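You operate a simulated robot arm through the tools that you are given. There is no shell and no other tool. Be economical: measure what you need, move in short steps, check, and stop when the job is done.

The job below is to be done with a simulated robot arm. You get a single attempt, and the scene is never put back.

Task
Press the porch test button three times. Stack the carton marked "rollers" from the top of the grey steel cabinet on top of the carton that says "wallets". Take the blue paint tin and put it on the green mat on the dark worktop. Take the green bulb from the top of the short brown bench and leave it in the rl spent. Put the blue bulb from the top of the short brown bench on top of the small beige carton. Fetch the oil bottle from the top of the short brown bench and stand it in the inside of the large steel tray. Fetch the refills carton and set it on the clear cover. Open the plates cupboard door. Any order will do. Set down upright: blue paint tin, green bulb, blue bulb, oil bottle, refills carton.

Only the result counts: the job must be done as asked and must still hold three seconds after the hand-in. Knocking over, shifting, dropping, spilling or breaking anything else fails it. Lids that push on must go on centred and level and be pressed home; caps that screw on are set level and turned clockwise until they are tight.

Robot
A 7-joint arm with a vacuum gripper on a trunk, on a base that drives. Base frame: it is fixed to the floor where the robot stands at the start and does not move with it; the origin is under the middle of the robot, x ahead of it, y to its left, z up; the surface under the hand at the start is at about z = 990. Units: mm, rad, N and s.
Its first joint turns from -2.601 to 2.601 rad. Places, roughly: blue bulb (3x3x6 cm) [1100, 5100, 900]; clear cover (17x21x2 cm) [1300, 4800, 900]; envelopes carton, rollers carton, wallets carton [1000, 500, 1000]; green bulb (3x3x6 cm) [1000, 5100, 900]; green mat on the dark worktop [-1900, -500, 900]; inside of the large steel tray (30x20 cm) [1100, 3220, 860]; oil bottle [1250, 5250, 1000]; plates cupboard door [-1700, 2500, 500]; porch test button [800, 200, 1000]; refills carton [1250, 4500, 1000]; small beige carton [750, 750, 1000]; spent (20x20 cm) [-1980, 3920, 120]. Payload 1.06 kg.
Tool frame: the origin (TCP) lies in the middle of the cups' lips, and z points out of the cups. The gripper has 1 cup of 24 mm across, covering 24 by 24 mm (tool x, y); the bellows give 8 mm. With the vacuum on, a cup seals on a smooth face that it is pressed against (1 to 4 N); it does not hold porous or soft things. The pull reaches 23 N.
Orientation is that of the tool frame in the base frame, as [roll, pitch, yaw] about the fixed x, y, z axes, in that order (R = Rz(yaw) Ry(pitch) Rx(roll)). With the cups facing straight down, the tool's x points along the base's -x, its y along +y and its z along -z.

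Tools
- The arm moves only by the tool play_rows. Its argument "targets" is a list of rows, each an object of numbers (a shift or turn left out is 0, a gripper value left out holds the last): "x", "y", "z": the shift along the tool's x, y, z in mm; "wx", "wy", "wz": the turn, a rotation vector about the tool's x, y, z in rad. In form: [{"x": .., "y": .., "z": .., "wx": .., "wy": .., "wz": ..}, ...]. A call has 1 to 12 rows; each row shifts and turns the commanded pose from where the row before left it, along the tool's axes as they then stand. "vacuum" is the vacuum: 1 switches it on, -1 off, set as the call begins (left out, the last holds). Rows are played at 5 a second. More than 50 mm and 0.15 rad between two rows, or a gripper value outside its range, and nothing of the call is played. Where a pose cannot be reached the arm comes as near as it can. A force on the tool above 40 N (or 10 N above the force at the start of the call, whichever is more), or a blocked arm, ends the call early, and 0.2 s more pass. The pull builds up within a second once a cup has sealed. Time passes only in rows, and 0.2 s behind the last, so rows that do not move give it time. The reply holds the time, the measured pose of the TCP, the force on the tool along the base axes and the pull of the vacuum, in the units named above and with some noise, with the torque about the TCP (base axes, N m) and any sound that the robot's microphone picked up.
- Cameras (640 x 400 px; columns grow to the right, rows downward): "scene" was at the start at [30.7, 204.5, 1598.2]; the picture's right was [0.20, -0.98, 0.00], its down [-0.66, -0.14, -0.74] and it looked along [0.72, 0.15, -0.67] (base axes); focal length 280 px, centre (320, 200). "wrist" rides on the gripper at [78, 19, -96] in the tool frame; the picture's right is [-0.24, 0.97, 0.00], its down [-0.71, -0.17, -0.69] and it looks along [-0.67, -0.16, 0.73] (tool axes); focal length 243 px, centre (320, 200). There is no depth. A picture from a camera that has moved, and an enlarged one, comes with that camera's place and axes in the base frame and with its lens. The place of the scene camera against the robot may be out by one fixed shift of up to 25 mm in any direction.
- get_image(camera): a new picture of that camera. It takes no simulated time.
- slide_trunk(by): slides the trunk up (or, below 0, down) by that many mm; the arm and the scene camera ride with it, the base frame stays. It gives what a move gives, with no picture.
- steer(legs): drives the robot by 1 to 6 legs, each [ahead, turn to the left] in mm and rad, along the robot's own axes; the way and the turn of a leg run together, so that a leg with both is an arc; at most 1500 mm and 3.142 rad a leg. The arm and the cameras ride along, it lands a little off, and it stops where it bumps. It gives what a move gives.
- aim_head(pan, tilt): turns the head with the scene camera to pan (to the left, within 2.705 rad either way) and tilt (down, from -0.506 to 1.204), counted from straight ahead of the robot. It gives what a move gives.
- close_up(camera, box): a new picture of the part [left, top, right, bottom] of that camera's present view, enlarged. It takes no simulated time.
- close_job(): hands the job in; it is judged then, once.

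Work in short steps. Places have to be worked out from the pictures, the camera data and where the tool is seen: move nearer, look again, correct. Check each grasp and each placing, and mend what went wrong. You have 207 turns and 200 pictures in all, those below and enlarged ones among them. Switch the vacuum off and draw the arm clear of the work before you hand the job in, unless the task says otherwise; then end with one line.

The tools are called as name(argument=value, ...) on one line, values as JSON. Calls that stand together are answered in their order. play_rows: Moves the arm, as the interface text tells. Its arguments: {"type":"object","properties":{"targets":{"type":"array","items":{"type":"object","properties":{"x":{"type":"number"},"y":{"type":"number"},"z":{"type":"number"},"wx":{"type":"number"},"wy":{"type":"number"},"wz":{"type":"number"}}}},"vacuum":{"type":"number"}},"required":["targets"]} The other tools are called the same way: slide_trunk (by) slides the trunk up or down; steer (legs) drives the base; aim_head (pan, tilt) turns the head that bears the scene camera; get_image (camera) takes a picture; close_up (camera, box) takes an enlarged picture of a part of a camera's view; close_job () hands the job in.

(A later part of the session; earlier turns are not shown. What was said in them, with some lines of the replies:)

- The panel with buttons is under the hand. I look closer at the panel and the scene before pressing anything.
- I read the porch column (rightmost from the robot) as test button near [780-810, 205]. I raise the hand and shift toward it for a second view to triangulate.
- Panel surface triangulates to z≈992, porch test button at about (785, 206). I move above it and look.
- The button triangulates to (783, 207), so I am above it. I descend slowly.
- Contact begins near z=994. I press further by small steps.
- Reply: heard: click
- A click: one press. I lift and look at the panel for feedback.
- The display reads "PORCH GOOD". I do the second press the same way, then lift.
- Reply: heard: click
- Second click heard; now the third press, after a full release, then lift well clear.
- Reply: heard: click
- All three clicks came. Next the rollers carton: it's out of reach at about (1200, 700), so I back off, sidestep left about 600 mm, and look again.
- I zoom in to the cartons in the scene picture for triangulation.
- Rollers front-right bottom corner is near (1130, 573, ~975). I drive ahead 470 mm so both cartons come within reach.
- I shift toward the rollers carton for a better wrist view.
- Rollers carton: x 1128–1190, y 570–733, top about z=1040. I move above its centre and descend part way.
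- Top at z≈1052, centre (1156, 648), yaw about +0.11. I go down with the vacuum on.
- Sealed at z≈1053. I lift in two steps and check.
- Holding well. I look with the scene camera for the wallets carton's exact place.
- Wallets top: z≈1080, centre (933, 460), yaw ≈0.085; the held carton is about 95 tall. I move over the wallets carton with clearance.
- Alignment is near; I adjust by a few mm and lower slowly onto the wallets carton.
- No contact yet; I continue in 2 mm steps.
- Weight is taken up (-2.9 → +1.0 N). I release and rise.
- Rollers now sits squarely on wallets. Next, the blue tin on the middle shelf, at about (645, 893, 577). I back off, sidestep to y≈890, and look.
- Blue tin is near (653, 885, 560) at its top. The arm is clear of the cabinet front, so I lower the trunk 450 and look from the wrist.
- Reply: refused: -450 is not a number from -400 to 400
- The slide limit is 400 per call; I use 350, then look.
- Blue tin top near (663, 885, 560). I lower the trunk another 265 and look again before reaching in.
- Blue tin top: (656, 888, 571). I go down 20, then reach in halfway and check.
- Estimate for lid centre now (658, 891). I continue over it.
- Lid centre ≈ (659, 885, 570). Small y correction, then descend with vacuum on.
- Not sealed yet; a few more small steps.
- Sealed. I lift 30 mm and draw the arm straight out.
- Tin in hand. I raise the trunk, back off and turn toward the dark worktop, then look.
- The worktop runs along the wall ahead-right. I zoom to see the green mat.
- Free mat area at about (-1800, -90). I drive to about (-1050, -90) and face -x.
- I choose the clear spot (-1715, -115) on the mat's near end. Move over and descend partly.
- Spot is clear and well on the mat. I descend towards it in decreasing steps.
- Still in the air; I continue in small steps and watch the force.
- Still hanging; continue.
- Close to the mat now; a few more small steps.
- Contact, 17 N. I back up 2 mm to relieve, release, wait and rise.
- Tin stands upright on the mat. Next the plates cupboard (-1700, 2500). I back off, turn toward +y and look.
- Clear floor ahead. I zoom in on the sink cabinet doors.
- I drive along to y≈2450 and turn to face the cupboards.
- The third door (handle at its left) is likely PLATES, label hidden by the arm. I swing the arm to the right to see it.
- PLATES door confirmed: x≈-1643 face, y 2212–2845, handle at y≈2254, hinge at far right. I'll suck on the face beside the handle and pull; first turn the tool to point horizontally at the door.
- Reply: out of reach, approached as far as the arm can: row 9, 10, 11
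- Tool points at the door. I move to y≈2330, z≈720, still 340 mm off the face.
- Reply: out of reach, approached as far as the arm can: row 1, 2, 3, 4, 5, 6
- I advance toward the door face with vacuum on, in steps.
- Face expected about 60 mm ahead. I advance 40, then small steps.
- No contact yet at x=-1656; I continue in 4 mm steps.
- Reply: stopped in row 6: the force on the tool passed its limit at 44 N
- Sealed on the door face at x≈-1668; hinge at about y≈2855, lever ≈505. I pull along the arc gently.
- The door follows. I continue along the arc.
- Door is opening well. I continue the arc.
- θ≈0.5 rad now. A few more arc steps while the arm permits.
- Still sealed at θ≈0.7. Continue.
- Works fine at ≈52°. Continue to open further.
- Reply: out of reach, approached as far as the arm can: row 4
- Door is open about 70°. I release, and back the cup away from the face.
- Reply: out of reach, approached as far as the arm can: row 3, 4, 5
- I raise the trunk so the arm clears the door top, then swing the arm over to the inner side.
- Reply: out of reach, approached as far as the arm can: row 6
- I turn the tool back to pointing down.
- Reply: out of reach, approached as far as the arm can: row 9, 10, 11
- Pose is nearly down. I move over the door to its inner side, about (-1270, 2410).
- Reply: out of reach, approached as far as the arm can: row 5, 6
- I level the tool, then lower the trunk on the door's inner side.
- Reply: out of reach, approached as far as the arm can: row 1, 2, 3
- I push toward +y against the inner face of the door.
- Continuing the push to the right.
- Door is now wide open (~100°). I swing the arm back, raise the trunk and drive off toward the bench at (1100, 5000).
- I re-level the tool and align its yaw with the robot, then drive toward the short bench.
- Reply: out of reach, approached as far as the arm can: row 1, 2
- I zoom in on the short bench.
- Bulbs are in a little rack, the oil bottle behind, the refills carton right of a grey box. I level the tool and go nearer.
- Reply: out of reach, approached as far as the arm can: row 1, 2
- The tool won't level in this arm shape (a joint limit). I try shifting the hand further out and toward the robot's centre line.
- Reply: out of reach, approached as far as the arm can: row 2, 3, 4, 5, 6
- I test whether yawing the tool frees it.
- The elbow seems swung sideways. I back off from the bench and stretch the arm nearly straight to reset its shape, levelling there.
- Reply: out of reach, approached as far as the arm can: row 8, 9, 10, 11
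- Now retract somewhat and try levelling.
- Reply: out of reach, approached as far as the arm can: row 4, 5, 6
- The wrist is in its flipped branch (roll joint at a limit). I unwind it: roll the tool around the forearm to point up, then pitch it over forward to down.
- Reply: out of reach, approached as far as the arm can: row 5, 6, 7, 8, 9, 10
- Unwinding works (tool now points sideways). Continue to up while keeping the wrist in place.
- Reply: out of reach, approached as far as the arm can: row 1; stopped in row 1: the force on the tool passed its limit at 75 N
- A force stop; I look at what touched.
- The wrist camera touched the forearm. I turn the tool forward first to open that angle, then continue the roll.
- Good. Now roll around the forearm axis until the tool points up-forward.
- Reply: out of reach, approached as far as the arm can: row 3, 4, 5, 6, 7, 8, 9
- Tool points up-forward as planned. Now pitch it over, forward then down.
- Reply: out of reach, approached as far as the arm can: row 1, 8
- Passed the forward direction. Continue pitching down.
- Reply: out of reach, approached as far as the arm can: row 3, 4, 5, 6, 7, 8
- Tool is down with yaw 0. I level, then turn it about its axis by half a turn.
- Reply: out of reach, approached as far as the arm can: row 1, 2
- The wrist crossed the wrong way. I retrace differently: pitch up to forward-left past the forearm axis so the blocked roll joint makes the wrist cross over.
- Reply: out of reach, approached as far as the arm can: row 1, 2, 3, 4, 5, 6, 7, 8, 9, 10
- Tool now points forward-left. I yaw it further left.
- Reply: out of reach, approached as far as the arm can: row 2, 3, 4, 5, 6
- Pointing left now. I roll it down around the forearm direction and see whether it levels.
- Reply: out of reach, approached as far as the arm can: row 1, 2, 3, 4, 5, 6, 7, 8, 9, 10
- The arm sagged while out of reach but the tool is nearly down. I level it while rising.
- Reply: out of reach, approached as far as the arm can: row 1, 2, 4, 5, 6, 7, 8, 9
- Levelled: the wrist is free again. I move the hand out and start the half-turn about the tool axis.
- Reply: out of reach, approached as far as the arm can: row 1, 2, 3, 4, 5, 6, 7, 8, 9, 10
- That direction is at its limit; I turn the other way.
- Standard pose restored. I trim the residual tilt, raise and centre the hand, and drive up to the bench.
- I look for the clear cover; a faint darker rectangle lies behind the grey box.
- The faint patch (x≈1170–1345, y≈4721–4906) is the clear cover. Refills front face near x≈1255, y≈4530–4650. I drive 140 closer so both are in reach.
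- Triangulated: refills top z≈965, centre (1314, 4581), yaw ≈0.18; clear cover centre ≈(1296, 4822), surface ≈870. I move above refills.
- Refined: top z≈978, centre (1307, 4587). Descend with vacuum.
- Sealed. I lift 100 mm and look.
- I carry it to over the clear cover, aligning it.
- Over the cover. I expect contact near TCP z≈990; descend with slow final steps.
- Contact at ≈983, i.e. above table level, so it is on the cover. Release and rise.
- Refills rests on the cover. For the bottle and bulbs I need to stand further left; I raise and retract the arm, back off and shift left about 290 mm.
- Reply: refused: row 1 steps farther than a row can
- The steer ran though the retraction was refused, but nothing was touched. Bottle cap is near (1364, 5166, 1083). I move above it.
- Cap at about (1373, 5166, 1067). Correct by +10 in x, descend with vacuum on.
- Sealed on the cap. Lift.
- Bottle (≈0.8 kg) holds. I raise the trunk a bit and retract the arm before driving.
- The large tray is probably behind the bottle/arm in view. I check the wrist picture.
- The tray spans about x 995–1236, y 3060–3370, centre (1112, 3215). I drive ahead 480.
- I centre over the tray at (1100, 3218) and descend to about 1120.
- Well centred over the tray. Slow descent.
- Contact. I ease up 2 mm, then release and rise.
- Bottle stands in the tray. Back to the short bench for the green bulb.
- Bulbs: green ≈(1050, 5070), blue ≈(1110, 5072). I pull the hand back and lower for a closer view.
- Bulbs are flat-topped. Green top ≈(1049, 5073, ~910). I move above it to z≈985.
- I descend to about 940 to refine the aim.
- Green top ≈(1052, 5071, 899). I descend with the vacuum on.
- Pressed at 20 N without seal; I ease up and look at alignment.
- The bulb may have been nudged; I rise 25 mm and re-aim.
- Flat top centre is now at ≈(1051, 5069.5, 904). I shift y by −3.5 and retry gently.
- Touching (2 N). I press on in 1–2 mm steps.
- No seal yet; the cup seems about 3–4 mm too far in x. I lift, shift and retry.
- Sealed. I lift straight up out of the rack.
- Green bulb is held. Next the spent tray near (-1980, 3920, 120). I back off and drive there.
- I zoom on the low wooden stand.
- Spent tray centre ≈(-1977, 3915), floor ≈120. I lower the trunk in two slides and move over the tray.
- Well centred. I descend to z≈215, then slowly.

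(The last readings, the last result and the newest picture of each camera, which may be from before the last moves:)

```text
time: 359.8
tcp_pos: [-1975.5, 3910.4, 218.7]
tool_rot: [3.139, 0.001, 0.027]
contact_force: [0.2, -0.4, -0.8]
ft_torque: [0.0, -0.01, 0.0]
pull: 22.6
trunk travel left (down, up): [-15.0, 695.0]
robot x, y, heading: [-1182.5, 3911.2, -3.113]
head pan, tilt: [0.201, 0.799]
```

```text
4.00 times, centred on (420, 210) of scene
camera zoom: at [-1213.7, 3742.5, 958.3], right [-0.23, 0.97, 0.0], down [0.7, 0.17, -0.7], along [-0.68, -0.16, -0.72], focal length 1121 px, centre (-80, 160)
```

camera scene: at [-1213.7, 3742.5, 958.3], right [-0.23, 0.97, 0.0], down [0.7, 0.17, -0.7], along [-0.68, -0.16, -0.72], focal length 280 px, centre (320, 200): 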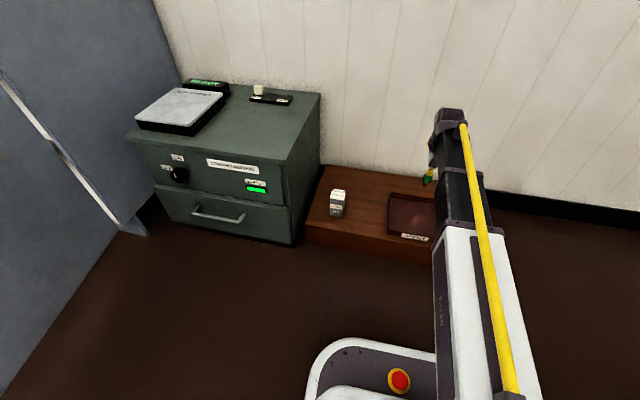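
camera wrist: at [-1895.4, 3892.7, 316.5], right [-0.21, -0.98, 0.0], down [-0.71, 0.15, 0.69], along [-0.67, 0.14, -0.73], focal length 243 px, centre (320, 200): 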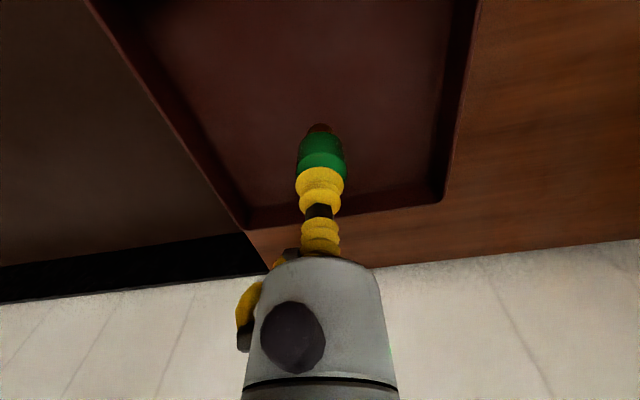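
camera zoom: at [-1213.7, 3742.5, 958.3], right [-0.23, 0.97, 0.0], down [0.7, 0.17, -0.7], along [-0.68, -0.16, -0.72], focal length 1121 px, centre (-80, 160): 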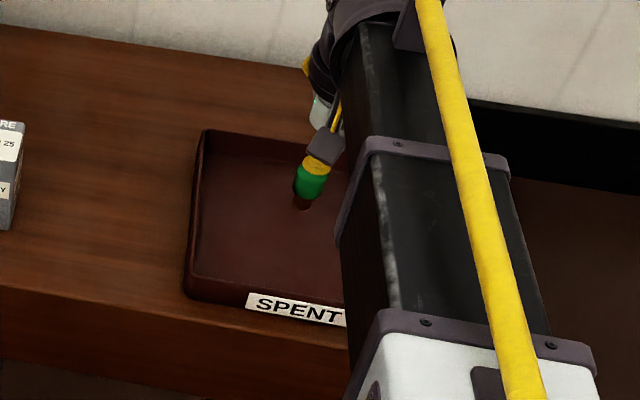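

The bulb is inside the tray; I lower in small steps until contact.

play_rows(targets=[{"z": 8}, {"z": 6}, {"z": 4}, {"z": 4}, {"z": 3}, {}])

```text
time: 361.1
tcp_pos: [-1974.0, 3910.0, 194.7]
tool_rot: [3.139, 0.0, 0.026]
contact_force: [-0.6, -0.2, -0.5]
ft_torque: [0.02, -0.01, -0.01]
pull: 23.1
trunk travel left (down, up): [-15.0, 695.0]
robot x, y, heading: [-1181.0, 3912.1, -3.108]
head pan, tilt: [0.201, 0.799]
```

play_rows(targets=[{"z": 3}, {"z": 3}, {"z": 2}, {"z": 2}, {"z": 2}, {}])

```text
time: 362.6
tcp_pos: [-1975.6, 3910.4, 180.4]
tool_rot: [3.139, 0.001, 0.026]
contact_force: [0.5, -0.1, -0.4]
ft_torque: [0.02, 0.03, -0.03]
pull: 23.6
trunk travel left (down, up): [-15.0, 695.0]
robot x, y, heading: [-1181.6, 3914.4, -3.111]
head pan, tilt: [0.201, 0.799]
```

play_rows(targets=[{"z": 2}, {"z": 2}, {"z": 2}, {"z": 2}, {}])

close_up(camera="scene", box=[380, 180, 460, 240])

```text
time: 363.8
tcp_pos: [-1976.2, 3909.8, 174.4]
tool_rot: [3.139, 0.003, 0.026]
contact_force: [0.7, -0.7, 15.7]
ft_torque: [-0.06, -0.07, 0.02]
pull: 22.9
trunk travel left (down, up): [-15.0, 695.0]
robot x, y, heading: [-1177.7, 3913.0, -3.109]
head pan, tilt: [0.201, 0.799]
```

```text
6.67 times, centred on (420, 210) of scene
camera zoom: at [-1212.6, 3742.5, 958.4], right [-0.23, 0.97, 0.0], down [0.7, 0.17, -0.7], along [-0.68, -0.16, -0.72], focal length 1869 px, centre (-347, 133)
```

zoom: 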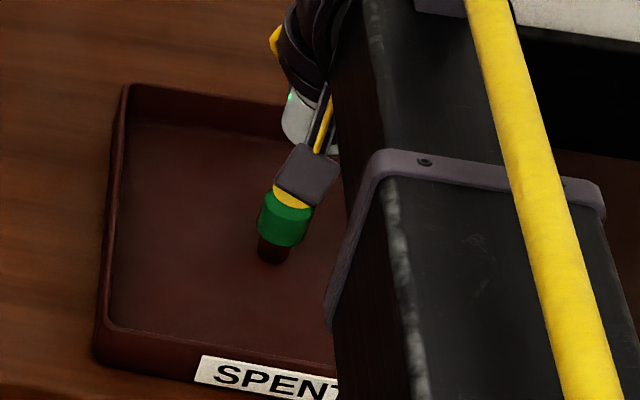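

Contact. I ease up until nearly no load, then release and rise straight.

play_rows(targets=[{"z": -1.5}, {"z": -1}, {}])

play_rows(targets=[{}, {}, {}, {}, {"z": -3}, {"z": -5}, {"z": -15}, {"z": -40}, {"z": -40}], vacuum=-1)

close_up(camera="scene", box=[380, 180, 460, 240])

get_image(camera="wrist")

```text
time: 364.6
tcp_pos: [-1976.0, 3911.2, 175.7]
tool_rot: [-3.142, 0.0, 0.026]
contact_force: [-0.3, -0.2, -0.5]
ft_torque: [-0.01, 0.01, 0.0]
pull: 23.5
trunk travel left (down, up): [-15.0, 695.0]
robot x, y, heading: [-1181.3, 3910.0, -3.114]
head pan, tilt: [0.201, 0.799]
```

```text
time: 366.6
tcp_pos: [-1974.2, 3911.0, 278.4]
tool_rot: [3.141, -0.001, 0.026]
contact_force: [0.2, -0.1, -0.2]
ft_torque: [0.01, -0.01, -0.01]
pull: 0.1
trunk travel left (down, up): [-15.0, 695.0]
robot x, y, heading: [-1180.0, 3910.1, -3.105]
head pan, tilt: [0.201, 0.799]
```

```text
6.67 times, centred on (420, 210) of scene
camera zoom: at [-1213.8, 3742.5, 958.2], right [-0.23, 0.97, 0.0], down [0.7, 0.17, -0.7], along [-0.68, -0.16, -0.72], focal length 1869 px, centre (-347, 133)
```

zoom: 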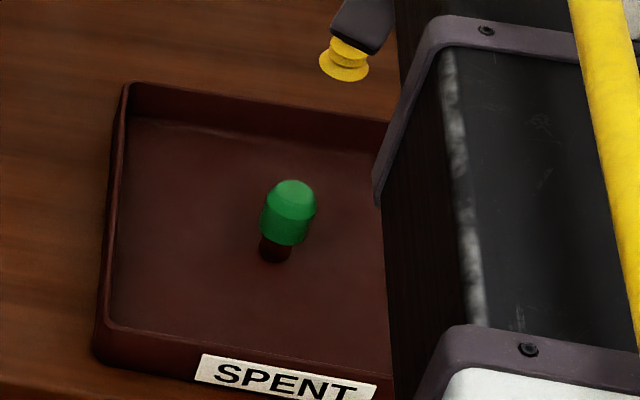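

```text
60 pictures are left
camera wrist: at [-1894.5, 3893.2, 375.4], right [-0.21, -0.98, 0.0], down [-0.71, 0.15, 0.68], along [-0.67, 0.14, -0.73], focal length 243 px, centre (320, 200)
```

wrist: 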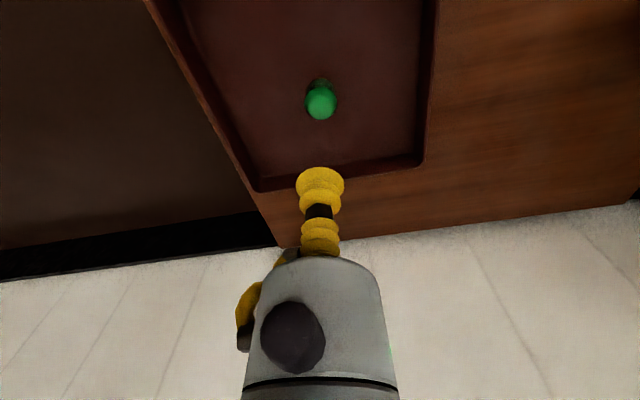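

Green bulb stands in the spent tray. I raise, retract, and return to the bench for the blue bulb.

slide_trunk(by=400)

slide_trunk(by=290)

play_rows(targets=[{"x": 45, "z": -20}, {"x": 45, "z": -20}, {"z": -40}, {"z": -40}, {}])

steer(legs=[[0, -2.335], [780, 0], [780, 0], [0, -0.838], [480, 0]])

get_image(camera="wrist")

```text
time: 370.4
tcp_pos: [-1973.6, 3910.7, 678.0]
tool_rot: [3.141, 0.001, 0.026]
contact_force: [0.1, 0.5, 0.6]
ft_torque: [0.01, 0.02, 0.0]
pull: 0.1
trunk travel left (down, up): [-415.0, 295.0]
robot x, y, heading: [-1177.3, 3908.8, -3.107]
head pan, tilt: [0.201, 0.799]
```

```text
time: 373.3
tcp_pos: [-1974.1, 3910.5, 968.0]
tool_rot: [3.14, -0.001, 0.027]
contact_force: [-0.8, -0.2, 0.1]
ft_torque: [-0.02, -0.02, 0.04]
pull: 0.1
trunk travel left (down, up): [-705.0, 5.0]
robot x, y, heading: [-1179.2, 3912.1, -3.111]
head pan, tilt: [0.201, 0.799]
```

```text
time: 374.5
tcp_pos: [-1885.6, 3912.6, 1085.1]
tool_rot: [3.14, 0.002, 0.026]
contact_force: [0.4, 0.8, 0.3]
ft_torque: [-0.02, -0.04, -0.03]
pull: 0.0
trunk travel left (down, up): [-705.0, 5.0]
robot x, y, heading: [-1180.1, 3915.0, -3.111]
head pan, tilt: [0.201, 0.799]
```

```text
time: 392.6
tcp_pos: [1020.4, 5104.6, 1085.3]
tool_rot: [3.138, 0.001, -3.117]
contact_force: [0.1, -0.4, -0.1]
ft_torque: [0.01, 0.01, 0.03]
pull: 0.1
trunk travel left (down, up): [-705.0, 5.0]
robot x, y, heading: [311.4, 5106.2, 0.03]
head pan, tilt: [0.201, 0.799]
```

```text
59 pictures are left
camera wrist: at [943.0, 5120.5, 1183.3], right [0.21, 0.98, 0.0], down [0.71, -0.16, 0.68], along [0.67, -0.14, -0.73], focal length 243 px, centre (320, 200)
```

wrist: 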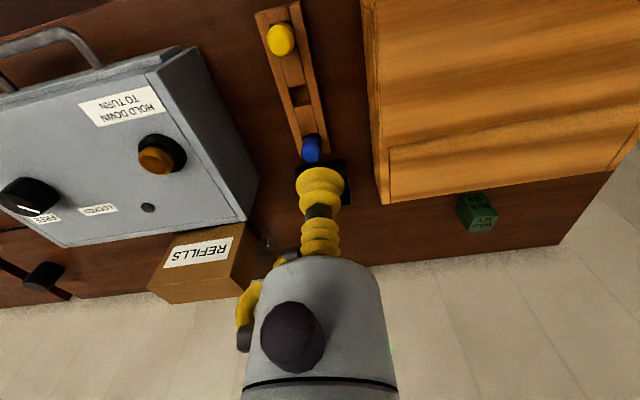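

Blue top ≈(1111, 5074). I move over it and down to z≈937.

play_rows(targets=[{"x": -43, "y": -17}, {"x": -43, "y": -16}, {"z": 45}, {"z": 45}, {"z": 40}, {"z": 18}, {}])

close_up(camera="wrist", box=[220, 80, 420, 240])

```text
time: 394.2
tcp_pos: [1106.4, 5073.2, 939.2]
tool_rot: [3.14, -0.001, -3.118]
contact_force: [-0.4, 0.0, 0.1]
ft_torque: [-0.02, 0.01, 0.0]
pull: 0.1
trunk travel left (down, up): [-705.0, 5.0]
robot x, y, heading: [314.7, 5104.8, 0.029]
head pan, tilt: [0.201, 0.799]
```

```text
2.50 times, centred on (320, 160) of wrist
camera zoom: at [1029.5, 5089.5, 1036.0], right [0.21, 0.98, 0.0], down [0.71, -0.16, 0.69], along [0.67, -0.14, -0.73], focal length 606 px, centre (320, 300)
```

zoom: 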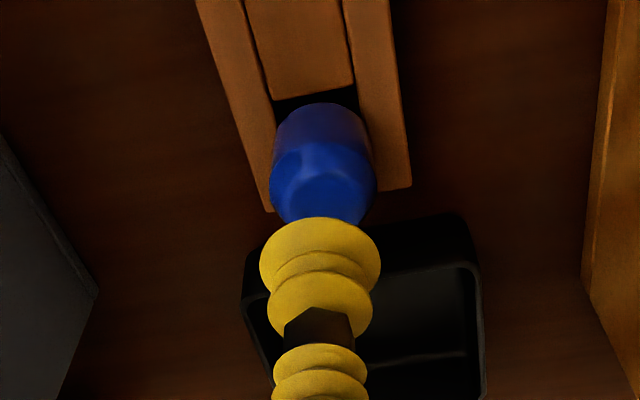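

By the same calibration as the green bulb, target is ≈(1112.5, 5072). I shift +6 in x, and descend gently.

play_rows(targets=[{"x": -6, "y": -1, "z": 15}, {"z": 10}, {"z": 4}, {"z": 3}, {"z": 2}, {}, {}], vacuum=1)

close_up(camera="wrist", box=[240, 110, 400, 238])

```text
time: 395.8
tcp_pos: [1111.7, 5072.6, 904.9]
tool_rot: [-3.14, 0.003, -3.117]
contact_force: [2.9, -1.7, 16.7]
ft_torque: [-0.04, -0.1, -0.01]
pull: 23.2
trunk travel left (down, up): [-705.0, 5.0]
robot x, y, heading: [311.0, 5106.2, 0.031]
head pan, tilt: [0.201, 0.799]
```

```text
3.12 times, centred on (320, 174) of wrist
camera zoom: at [1034.4, 5088.6, 1002.8], right [0.21, 0.98, 0.0], down [0.71, -0.16, 0.69], along [0.67, -0.14, -0.73], focal length 758 px, centre (320, 281)
```

zoom: 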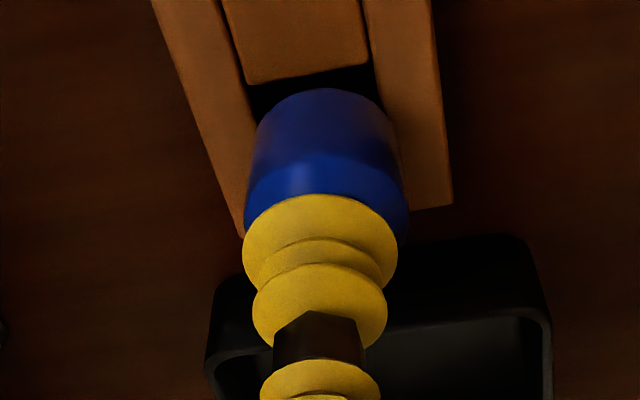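

Sealed. Lift straight up.

play_rows(targets=[{"z": -6}, {"z": -10}, {"z": -15}, {"z": -25}, {"z": -40}, {"z": -40}, {"z": -40}, {"z": -40}, {"z": -40}, {}])

get_image(camera="wrist")

```text
time: 398.0
tcp_pos: [1113.0, 5072.1, 1161.7]
tool_rot: [3.14, 0.0, -3.118]
contact_force: [-0.9, 0.9, 0.3]
ft_torque: [0.0, 0.04, -0.01]
pull: 23.1
trunk travel left (down, up): [-705.0, 5.0]
robot x, y, heading: [315.3, 5108.6, 0.031]
head pan, tilt: [0.201, 0.799]
```

```text
56 pictures are left
camera wrist: at [1036.2, 5088.4, 1259.4], right [0.21, 0.98, 0.0], down [0.71, -0.16, 0.68], along [0.67, -0.14, -0.73], focal length 243 px, centre (320, 200)
```

wrist: 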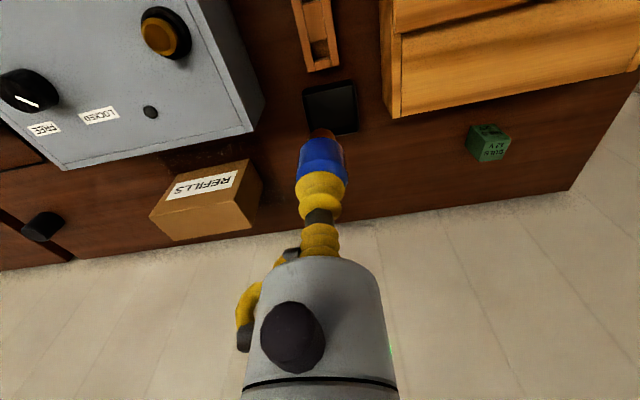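

A quick check of the refills carton on the cover from here.

close_up(camera="wrist", box=[120, 110, 300, 250])

```text
2.86 times, centred on (210, 180) of wrist
camera zoom: at [1036.2, 5088.4, 1259.4], right [0.21, 0.98, 0.0], down [0.71, -0.16, 0.68], along [0.67, -0.14, -0.73], focal length 693 px, centre (634, 257)
```

zoom: 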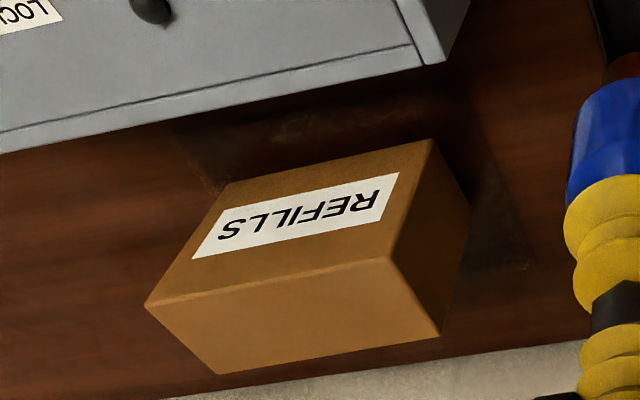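

Carton lies fully on the cover. Now I drive to the steel cabinet with the blue bulb.

steer(legs=[[-450, 0], [0, -1.602], [1450, 0], [1450, 0], [1440, 0], [0, 1.571]])

get_image(camera="scene")

get_image(camera="wrist")

```text
time: 428.7
tcp_pos: [861.5, 832.6, 1160.8]
tool_rot: [-3.141, -0.001, -3.032]
contact_force: [-0.5, -0.3, 0.0]
ft_torque: [0.01, -0.02, 0.02]
pull: 23.0
trunk travel left (down, up): [-705.0, 5.0]
robot x, y, heading: [61.1, 792.1, 0.122]
head pan, tilt: [0.201, 0.799]
```

```text
54 pictures are left
camera scene: at [67.8, 1001.8, 1648.3], right [0.32, -0.95, 0.0], down [-0.68, -0.23, -0.7], along [0.66, 0.22, -0.72], focal length 280 px, centre (320, 200)
```

scene: 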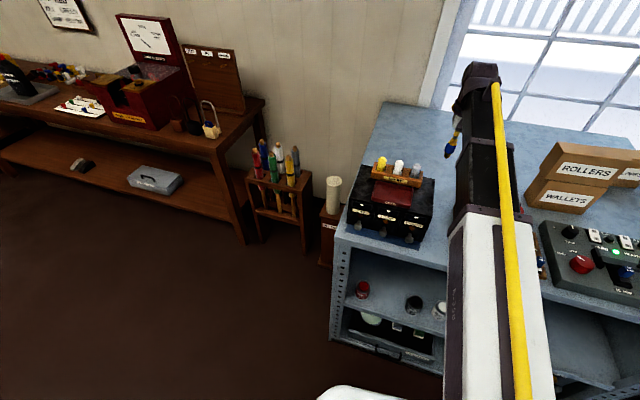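

```text
53 pictures are left
camera wrist: at [782.4, 841.3, 1258.9], right [0.13, 0.99, 0.0], down [0.72, -0.09, 0.68], along [0.68, -0.09, -0.73], focal length 243 px, centre (320, 200)
```

wrist: 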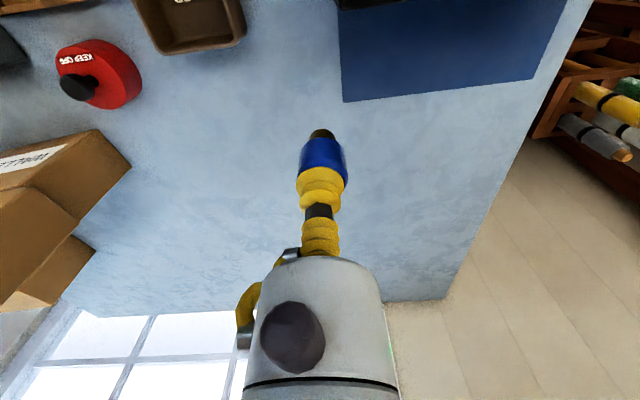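

The links carton is behind the camera view. I back off 110 while correcting heading and retract the arm.

steer(legs=[[-110, -0.122]])

play_rows(targets=[{"x": 45}, {"x": 45}, {"x": 45}, {"wz": 0.0}])

get_image(camera="wrist")

```text
time: 429.9
tcp_pos: [750.2, 723.8, 1161.2]
tool_rot: [3.139, -0.001, 3.126]
contact_force: [-1.3, 0.1, -0.6]
ft_torque: [-0.04, 0.0, 0.02]
pull: 22.4
trunk travel left (down, up): [-705.0, 5.0]
robot x, y, heading: [-49.0, 787.0, -0.006]
head pan, tilt: [0.201, 0.799]
```

```text
time: 430.9
tcp_pos: [613.3, 726.5, 1163.0]
tool_rot: [3.141, -0.001, 3.127]
contact_force: [-0.5, 0.0, -0.4]
ft_torque: [-0.01, -0.02, 0.03]
pull: 23.1
trunk travel left (down, up): [-705.0, 5.0]
robot x, y, heading: [-47.5, 791.6, -0.008]
head pan, tilt: [0.201, 0.799]
```

```text
52 pictures are left
camera wrist: at [536.7, 745.8, 1259.7], right [0.25, 0.97, 0.0], down [0.71, -0.18, 0.68], along [0.66, -0.17, -0.73], focal length 243 px, centre (320, 200)
```

wrist: 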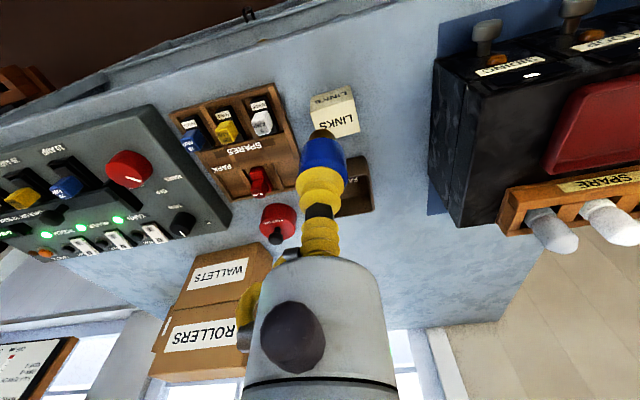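

I see the LINKS carton; zoom in.

close_up(camera="wrist", box=[270, 60, 410, 160])

play_rows(targets=[{"y": -40}, {"y": -40}, {}])

close_up(camera="wrist", box=[330, 60, 470, 160])

```text
4.00 times, centred on (340, 110) of wrist
camera zoom: at [536.7, 745.8, 1259.7], right [0.25, 0.97, 0.0], down [0.71, -0.18, 0.68], along [0.66, -0.17, -0.73], focal length 970 px, centre (240, 560)
```

zoom: 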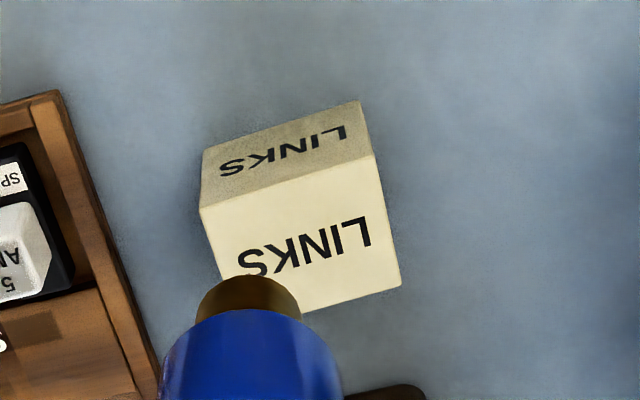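

```text
time: 431.7
tcp_pos: [613.6, 645.7, 1160.7]
tool_rot: [3.141, 0.0, 3.125]
contact_force: [0.2, -0.6, -0.9]
ft_torque: [-0.01, -0.02, 0.0]
pull: 22.5
trunk travel left (down, up): [-705.0, 5.0]
robot x, y, heading: [-47.4, 791.1, -0.012]
head pan, tilt: [0.201, 0.799]
```

```text
4.00 times, centred on (400, 110) of wrist
camera zoom: at [536.6, 665.4, 1259.4], right [0.25, 0.97, 0.0], down [0.71, -0.18, 0.68], along [0.66, -0.17, -0.73], focal length 970 px, centre (0, 560)
```

zoom: 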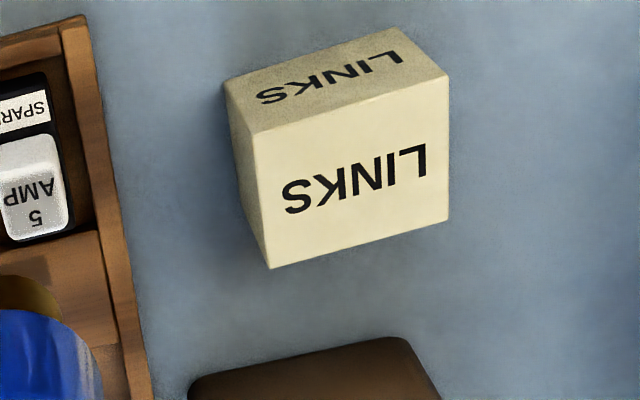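

Carton top: x 641–680, y 707–757, z≈997; centre (661, 732). I position above and descend to z≈1085.

play_rows(targets=[{"x": -16, "y": 29}, {"x": -15, "y": 29}, {"x": -15, "y": 29}, {"z": 40}, {"z": 36}, {}])

close_up(camera="wrist", box=[220, 20, 420, 180])

close_up(camera="scene", box=[380, 120, 540, 240])

```text
time: 433.1
tcp_pos: [659.7, 733.8, 1086.8]
tool_rot: [3.14, 0.001, 3.125]
contact_force: [0.2, 0.6, -0.3]
ft_torque: [-0.01, 0.02, -0.04]
pull: 22.7
trunk travel left (down, up): [-705.0, 5.0]
robot x, y, heading: [-42.1, 785.7, -0.005]
head pan, tilt: [0.201, 0.799]
```

```text
2.50 times, centred on (320, 100) of wrist
camera zoom: at [582.9, 752.5, 1185.1], right [0.25, 0.97, 0.0], down [0.71, -0.18, 0.69], along [0.66, -0.17, -0.73], focal length 606 px, centre (320, 450)
```

zoom: 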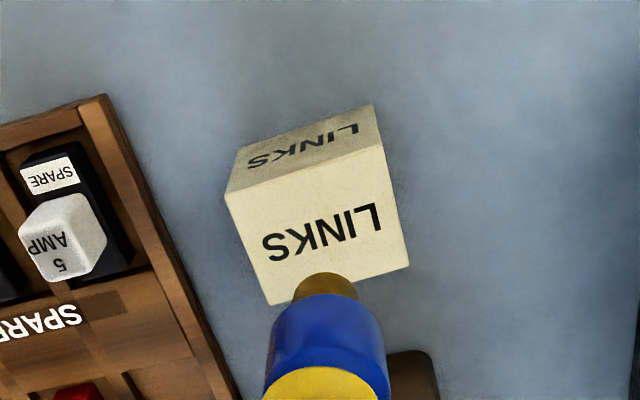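

```text
3.33 times, centred on (460, 180) of scene
camera zoom: at [-18.5, 992.4, 1648.3], right [0.19, -0.98, 0.0], down [-0.7, -0.14, -0.7], along [0.68, 0.13, -0.72], focal length 934 px, centre (-147, 267)
```

zoom: 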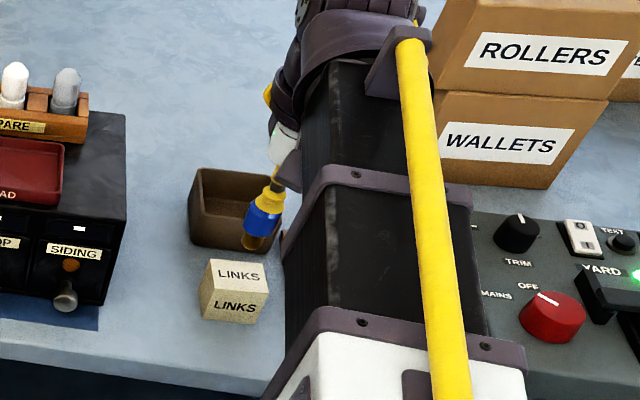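

Aligned with the carton's top centre. I lower slowly.

play_rows(targets=[{"x": -1, "z": 14}, {"z": 6}, {"z": 3}, {"z": 3}, {"z": 2}, {"z": 2}, {}])

close_up(camera="scene", box=[420, 160, 480, 220])

```text
time: 434.7
tcp_pos: [660.3, 733.0, 1055.7]
tool_rot: [-3.141, 0.001, 3.126]
contact_force: [-0.9, 0.2, 0.0]
ft_torque: [0.0, 0.0, 0.0]
pull: 22.9
trunk travel left (down, up): [-705.0, 5.0]
robot x, y, heading: [-50.1, 787.0, -0.008]
head pan, tilt: [0.201, 0.799]
```

```text
6.67 times, centred on (450, 190) of scene
camera zoom: at [-18.6, 992.3, 1648.3], right [0.19, -0.98, 0.0], down [-0.7, -0.14, -0.7], along [0.68, 0.13, -0.72], focal length 1869 px, centre (-547, 267)
```

zoom: 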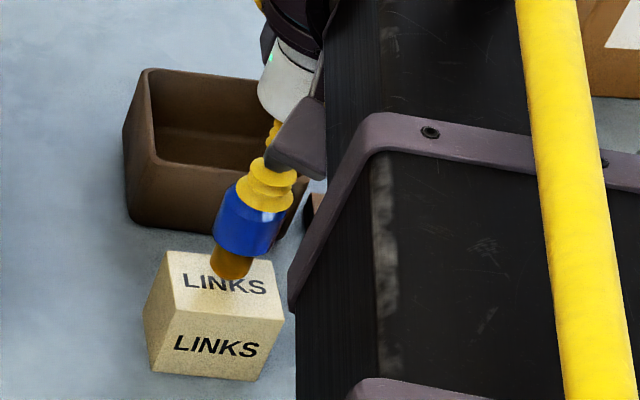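

Nearly there; 1.5 mm steps.

play_rows(targets=[{"z": 1.5}, {"z": 1.5}, {"z": 1.5}, {"z": 1.5}, {}])

```text
time: 435.9
tcp_pos: [659.6, 733.3, 1048.1]
tool_rot: [-3.141, -0.001, 3.126]
contact_force: [-1.3, -1.5, -0.4]
ft_torque: [-0.03, 0.0, 0.03]
pull: 23.0
trunk travel left (down, up): [-705.0, 5.0]
robot x, y, heading: [-42.1, 789.0, -0.009]
head pan, tilt: [0.201, 0.799]
```

play_rows(targets=[{"z": 1.5}, {"z": 1}, {"z": 1}, {}])

close_up(camera="scene", box=[420, 160, 480, 220])

```text
time: 436.9
tcp_pos: [661.1, 733.3, 1046.9]
tool_rot: [3.141, 0.001, 3.128]
contact_force: [0.7, 2.2, 14.9]
ft_torque: [0.07, -0.06, 0.02]
pull: 22.6
trunk travel left (down, up): [-705.0, 5.0]
robot x, y, heading: [-49.4, 789.9, -0.009]
head pan, tilt: [0.201, 0.799]
```

```text
6.67 times, centred on (450, 190) of scene
camera zoom: at [-20.1, 992.6, 1648.3], right [0.19, -0.98, 0.0], down [-0.7, -0.14, -0.7], along [0.68, 0.13, -0.72], focal length 1869 px, centre (-547, 267)
```

zoom: 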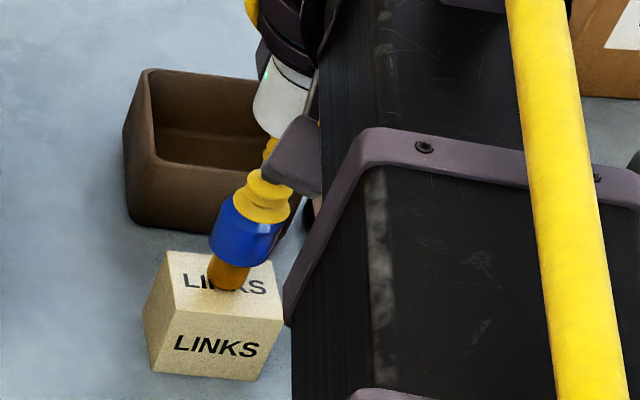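

Contact, base near the centre of the top. I ease up slightly, release, wait and rise straight.

play_rows(targets=[{"z": -1}, {"z": -1}, {}])

play_rows(targets=[{}, {}, {}, {}, {"z": -3}, {"z": -5}, {"z": -15}, {"z": -40}, {"z": -45}], vacuum=-1)

close_up(camera="scene", box=[420, 160, 480, 220])

get_image(camera="wrist")

```text
time: 437.7
tcp_pos: [661.1, 732.0, 1046.9]
tool_rot: [3.141, 0.0, 3.125]
contact_force: [0.2, -0.6, 0.1]
ft_torque: [0.02, -0.03, 0.0]
pull: 23.1
trunk travel left (down, up): [-705.0, 5.0]
robot x, y, heading: [-47.9, 785.1, -0.005]
head pan, tilt: [0.201, 0.799]
```

```text
time: 439.7
tcp_pos: [660.3, 731.7, 1154.4]
tool_rot: [3.14, -0.001, 3.126]
contact_force: [0.3, -0.6, -0.5]
ft_torque: [-0.01, 0.02, -0.01]
pull: 0.0
trunk travel left (down, up): [-705.0, 5.0]
robot x, y, heading: [-48.7, 786.8, -0.003]
head pan, tilt: [0.201, 0.799]
```

```text
6.67 times, centred on (450, 190) of scene
camera zoom: at [-18.7, 992.3, 1648.2], right [0.19, -0.98, 0.0], down [-0.7, -0.14, -0.7], along [0.68, 0.13, -0.72], focal length 1869 px, centre (-547, 267)
```

zoom: 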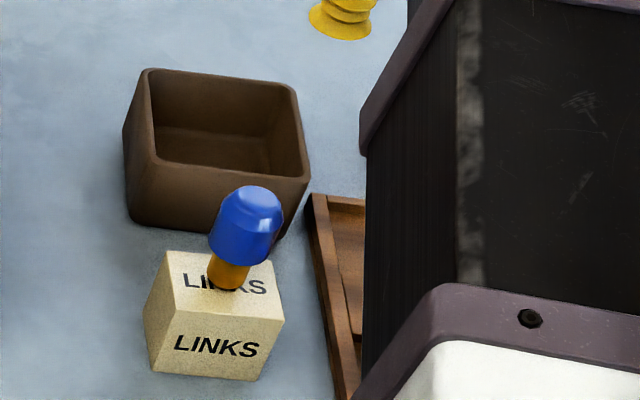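

```text
44 pictures are left
camera wrist: at [583.0, 751.8, 1251.9], right [0.25, 0.97, 0.0], down [0.71, -0.18, 0.68], along [0.66, -0.17, -0.73], focal length 243 px, centre (320, 200)
```

wrist: 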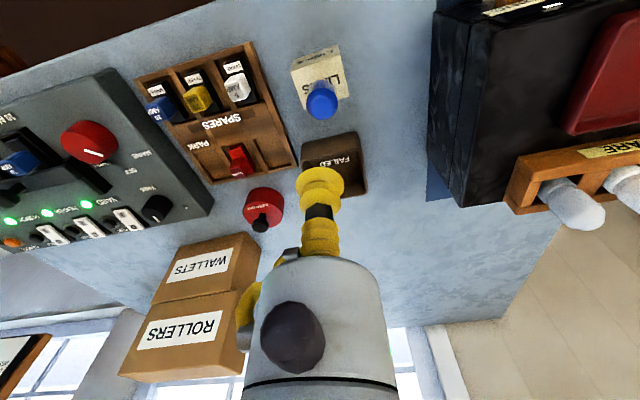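

Blue bulb stands upright on the carton; all items are placed. I draw the arm up and back the robot off.

play_rows(targets=[{"z": -40}, {"z": -30}, {"x": 30}, {}])

steer(legs=[[-300, 0]])

get_image(camera="scene")

```text
time: 440.7
tcp_pos: [630.1, 733.1, 1225.7]
tool_rot: [3.14, 0.0, 3.126]
contact_force: [-0.9, 0.0, -0.3]
ft_torque: [0.02, 0.0, 0.01]
pull: 0.1
trunk travel left (down, up): [-705.0, 5.0]
robot x, y, heading: [-48.2, 789.0, -0.006]
head pan, tilt: [0.201, 0.799]
```

```text
time: 442.7
tcp_pos: [330.4, 735.7, 1225.4]
tool_rot: [3.142, -0.001, 3.127]
contact_force: [-0.1, 0.4, 0.4]
ft_torque: [-0.01, -0.03, -0.01]
pull: 0.1
trunk travel left (down, up): [-705.0, 5.0]
robot x, y, heading: [-342.7, 791.7, -0.007]
head pan, tilt: [0.201, 0.799]
```

```text
43 pictures are left
camera scene: at [-318.3, 994.5, 1648.3], right [0.19, -0.98, 0.0], down [-0.7, -0.14, -0.7], along [0.68, 0.13, -0.72], focal length 280 px, centre (320, 200)
```

scene: 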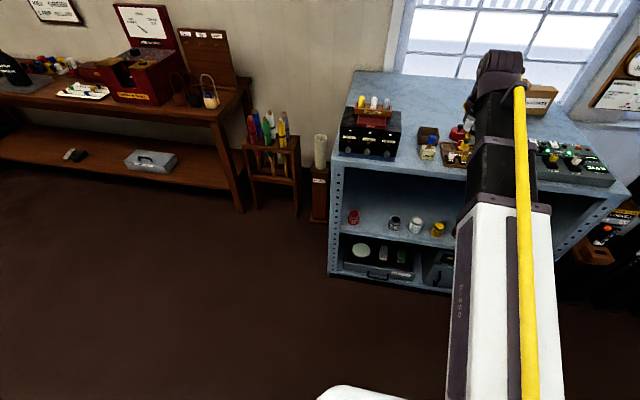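

Everything is in place, the vacuum is off and the arm is clear, so I hand in the job.

close_job()

```text
The job is handed in.
```

All eight parts of the job were done and it is handed in; the result of the judging was not shown to me.
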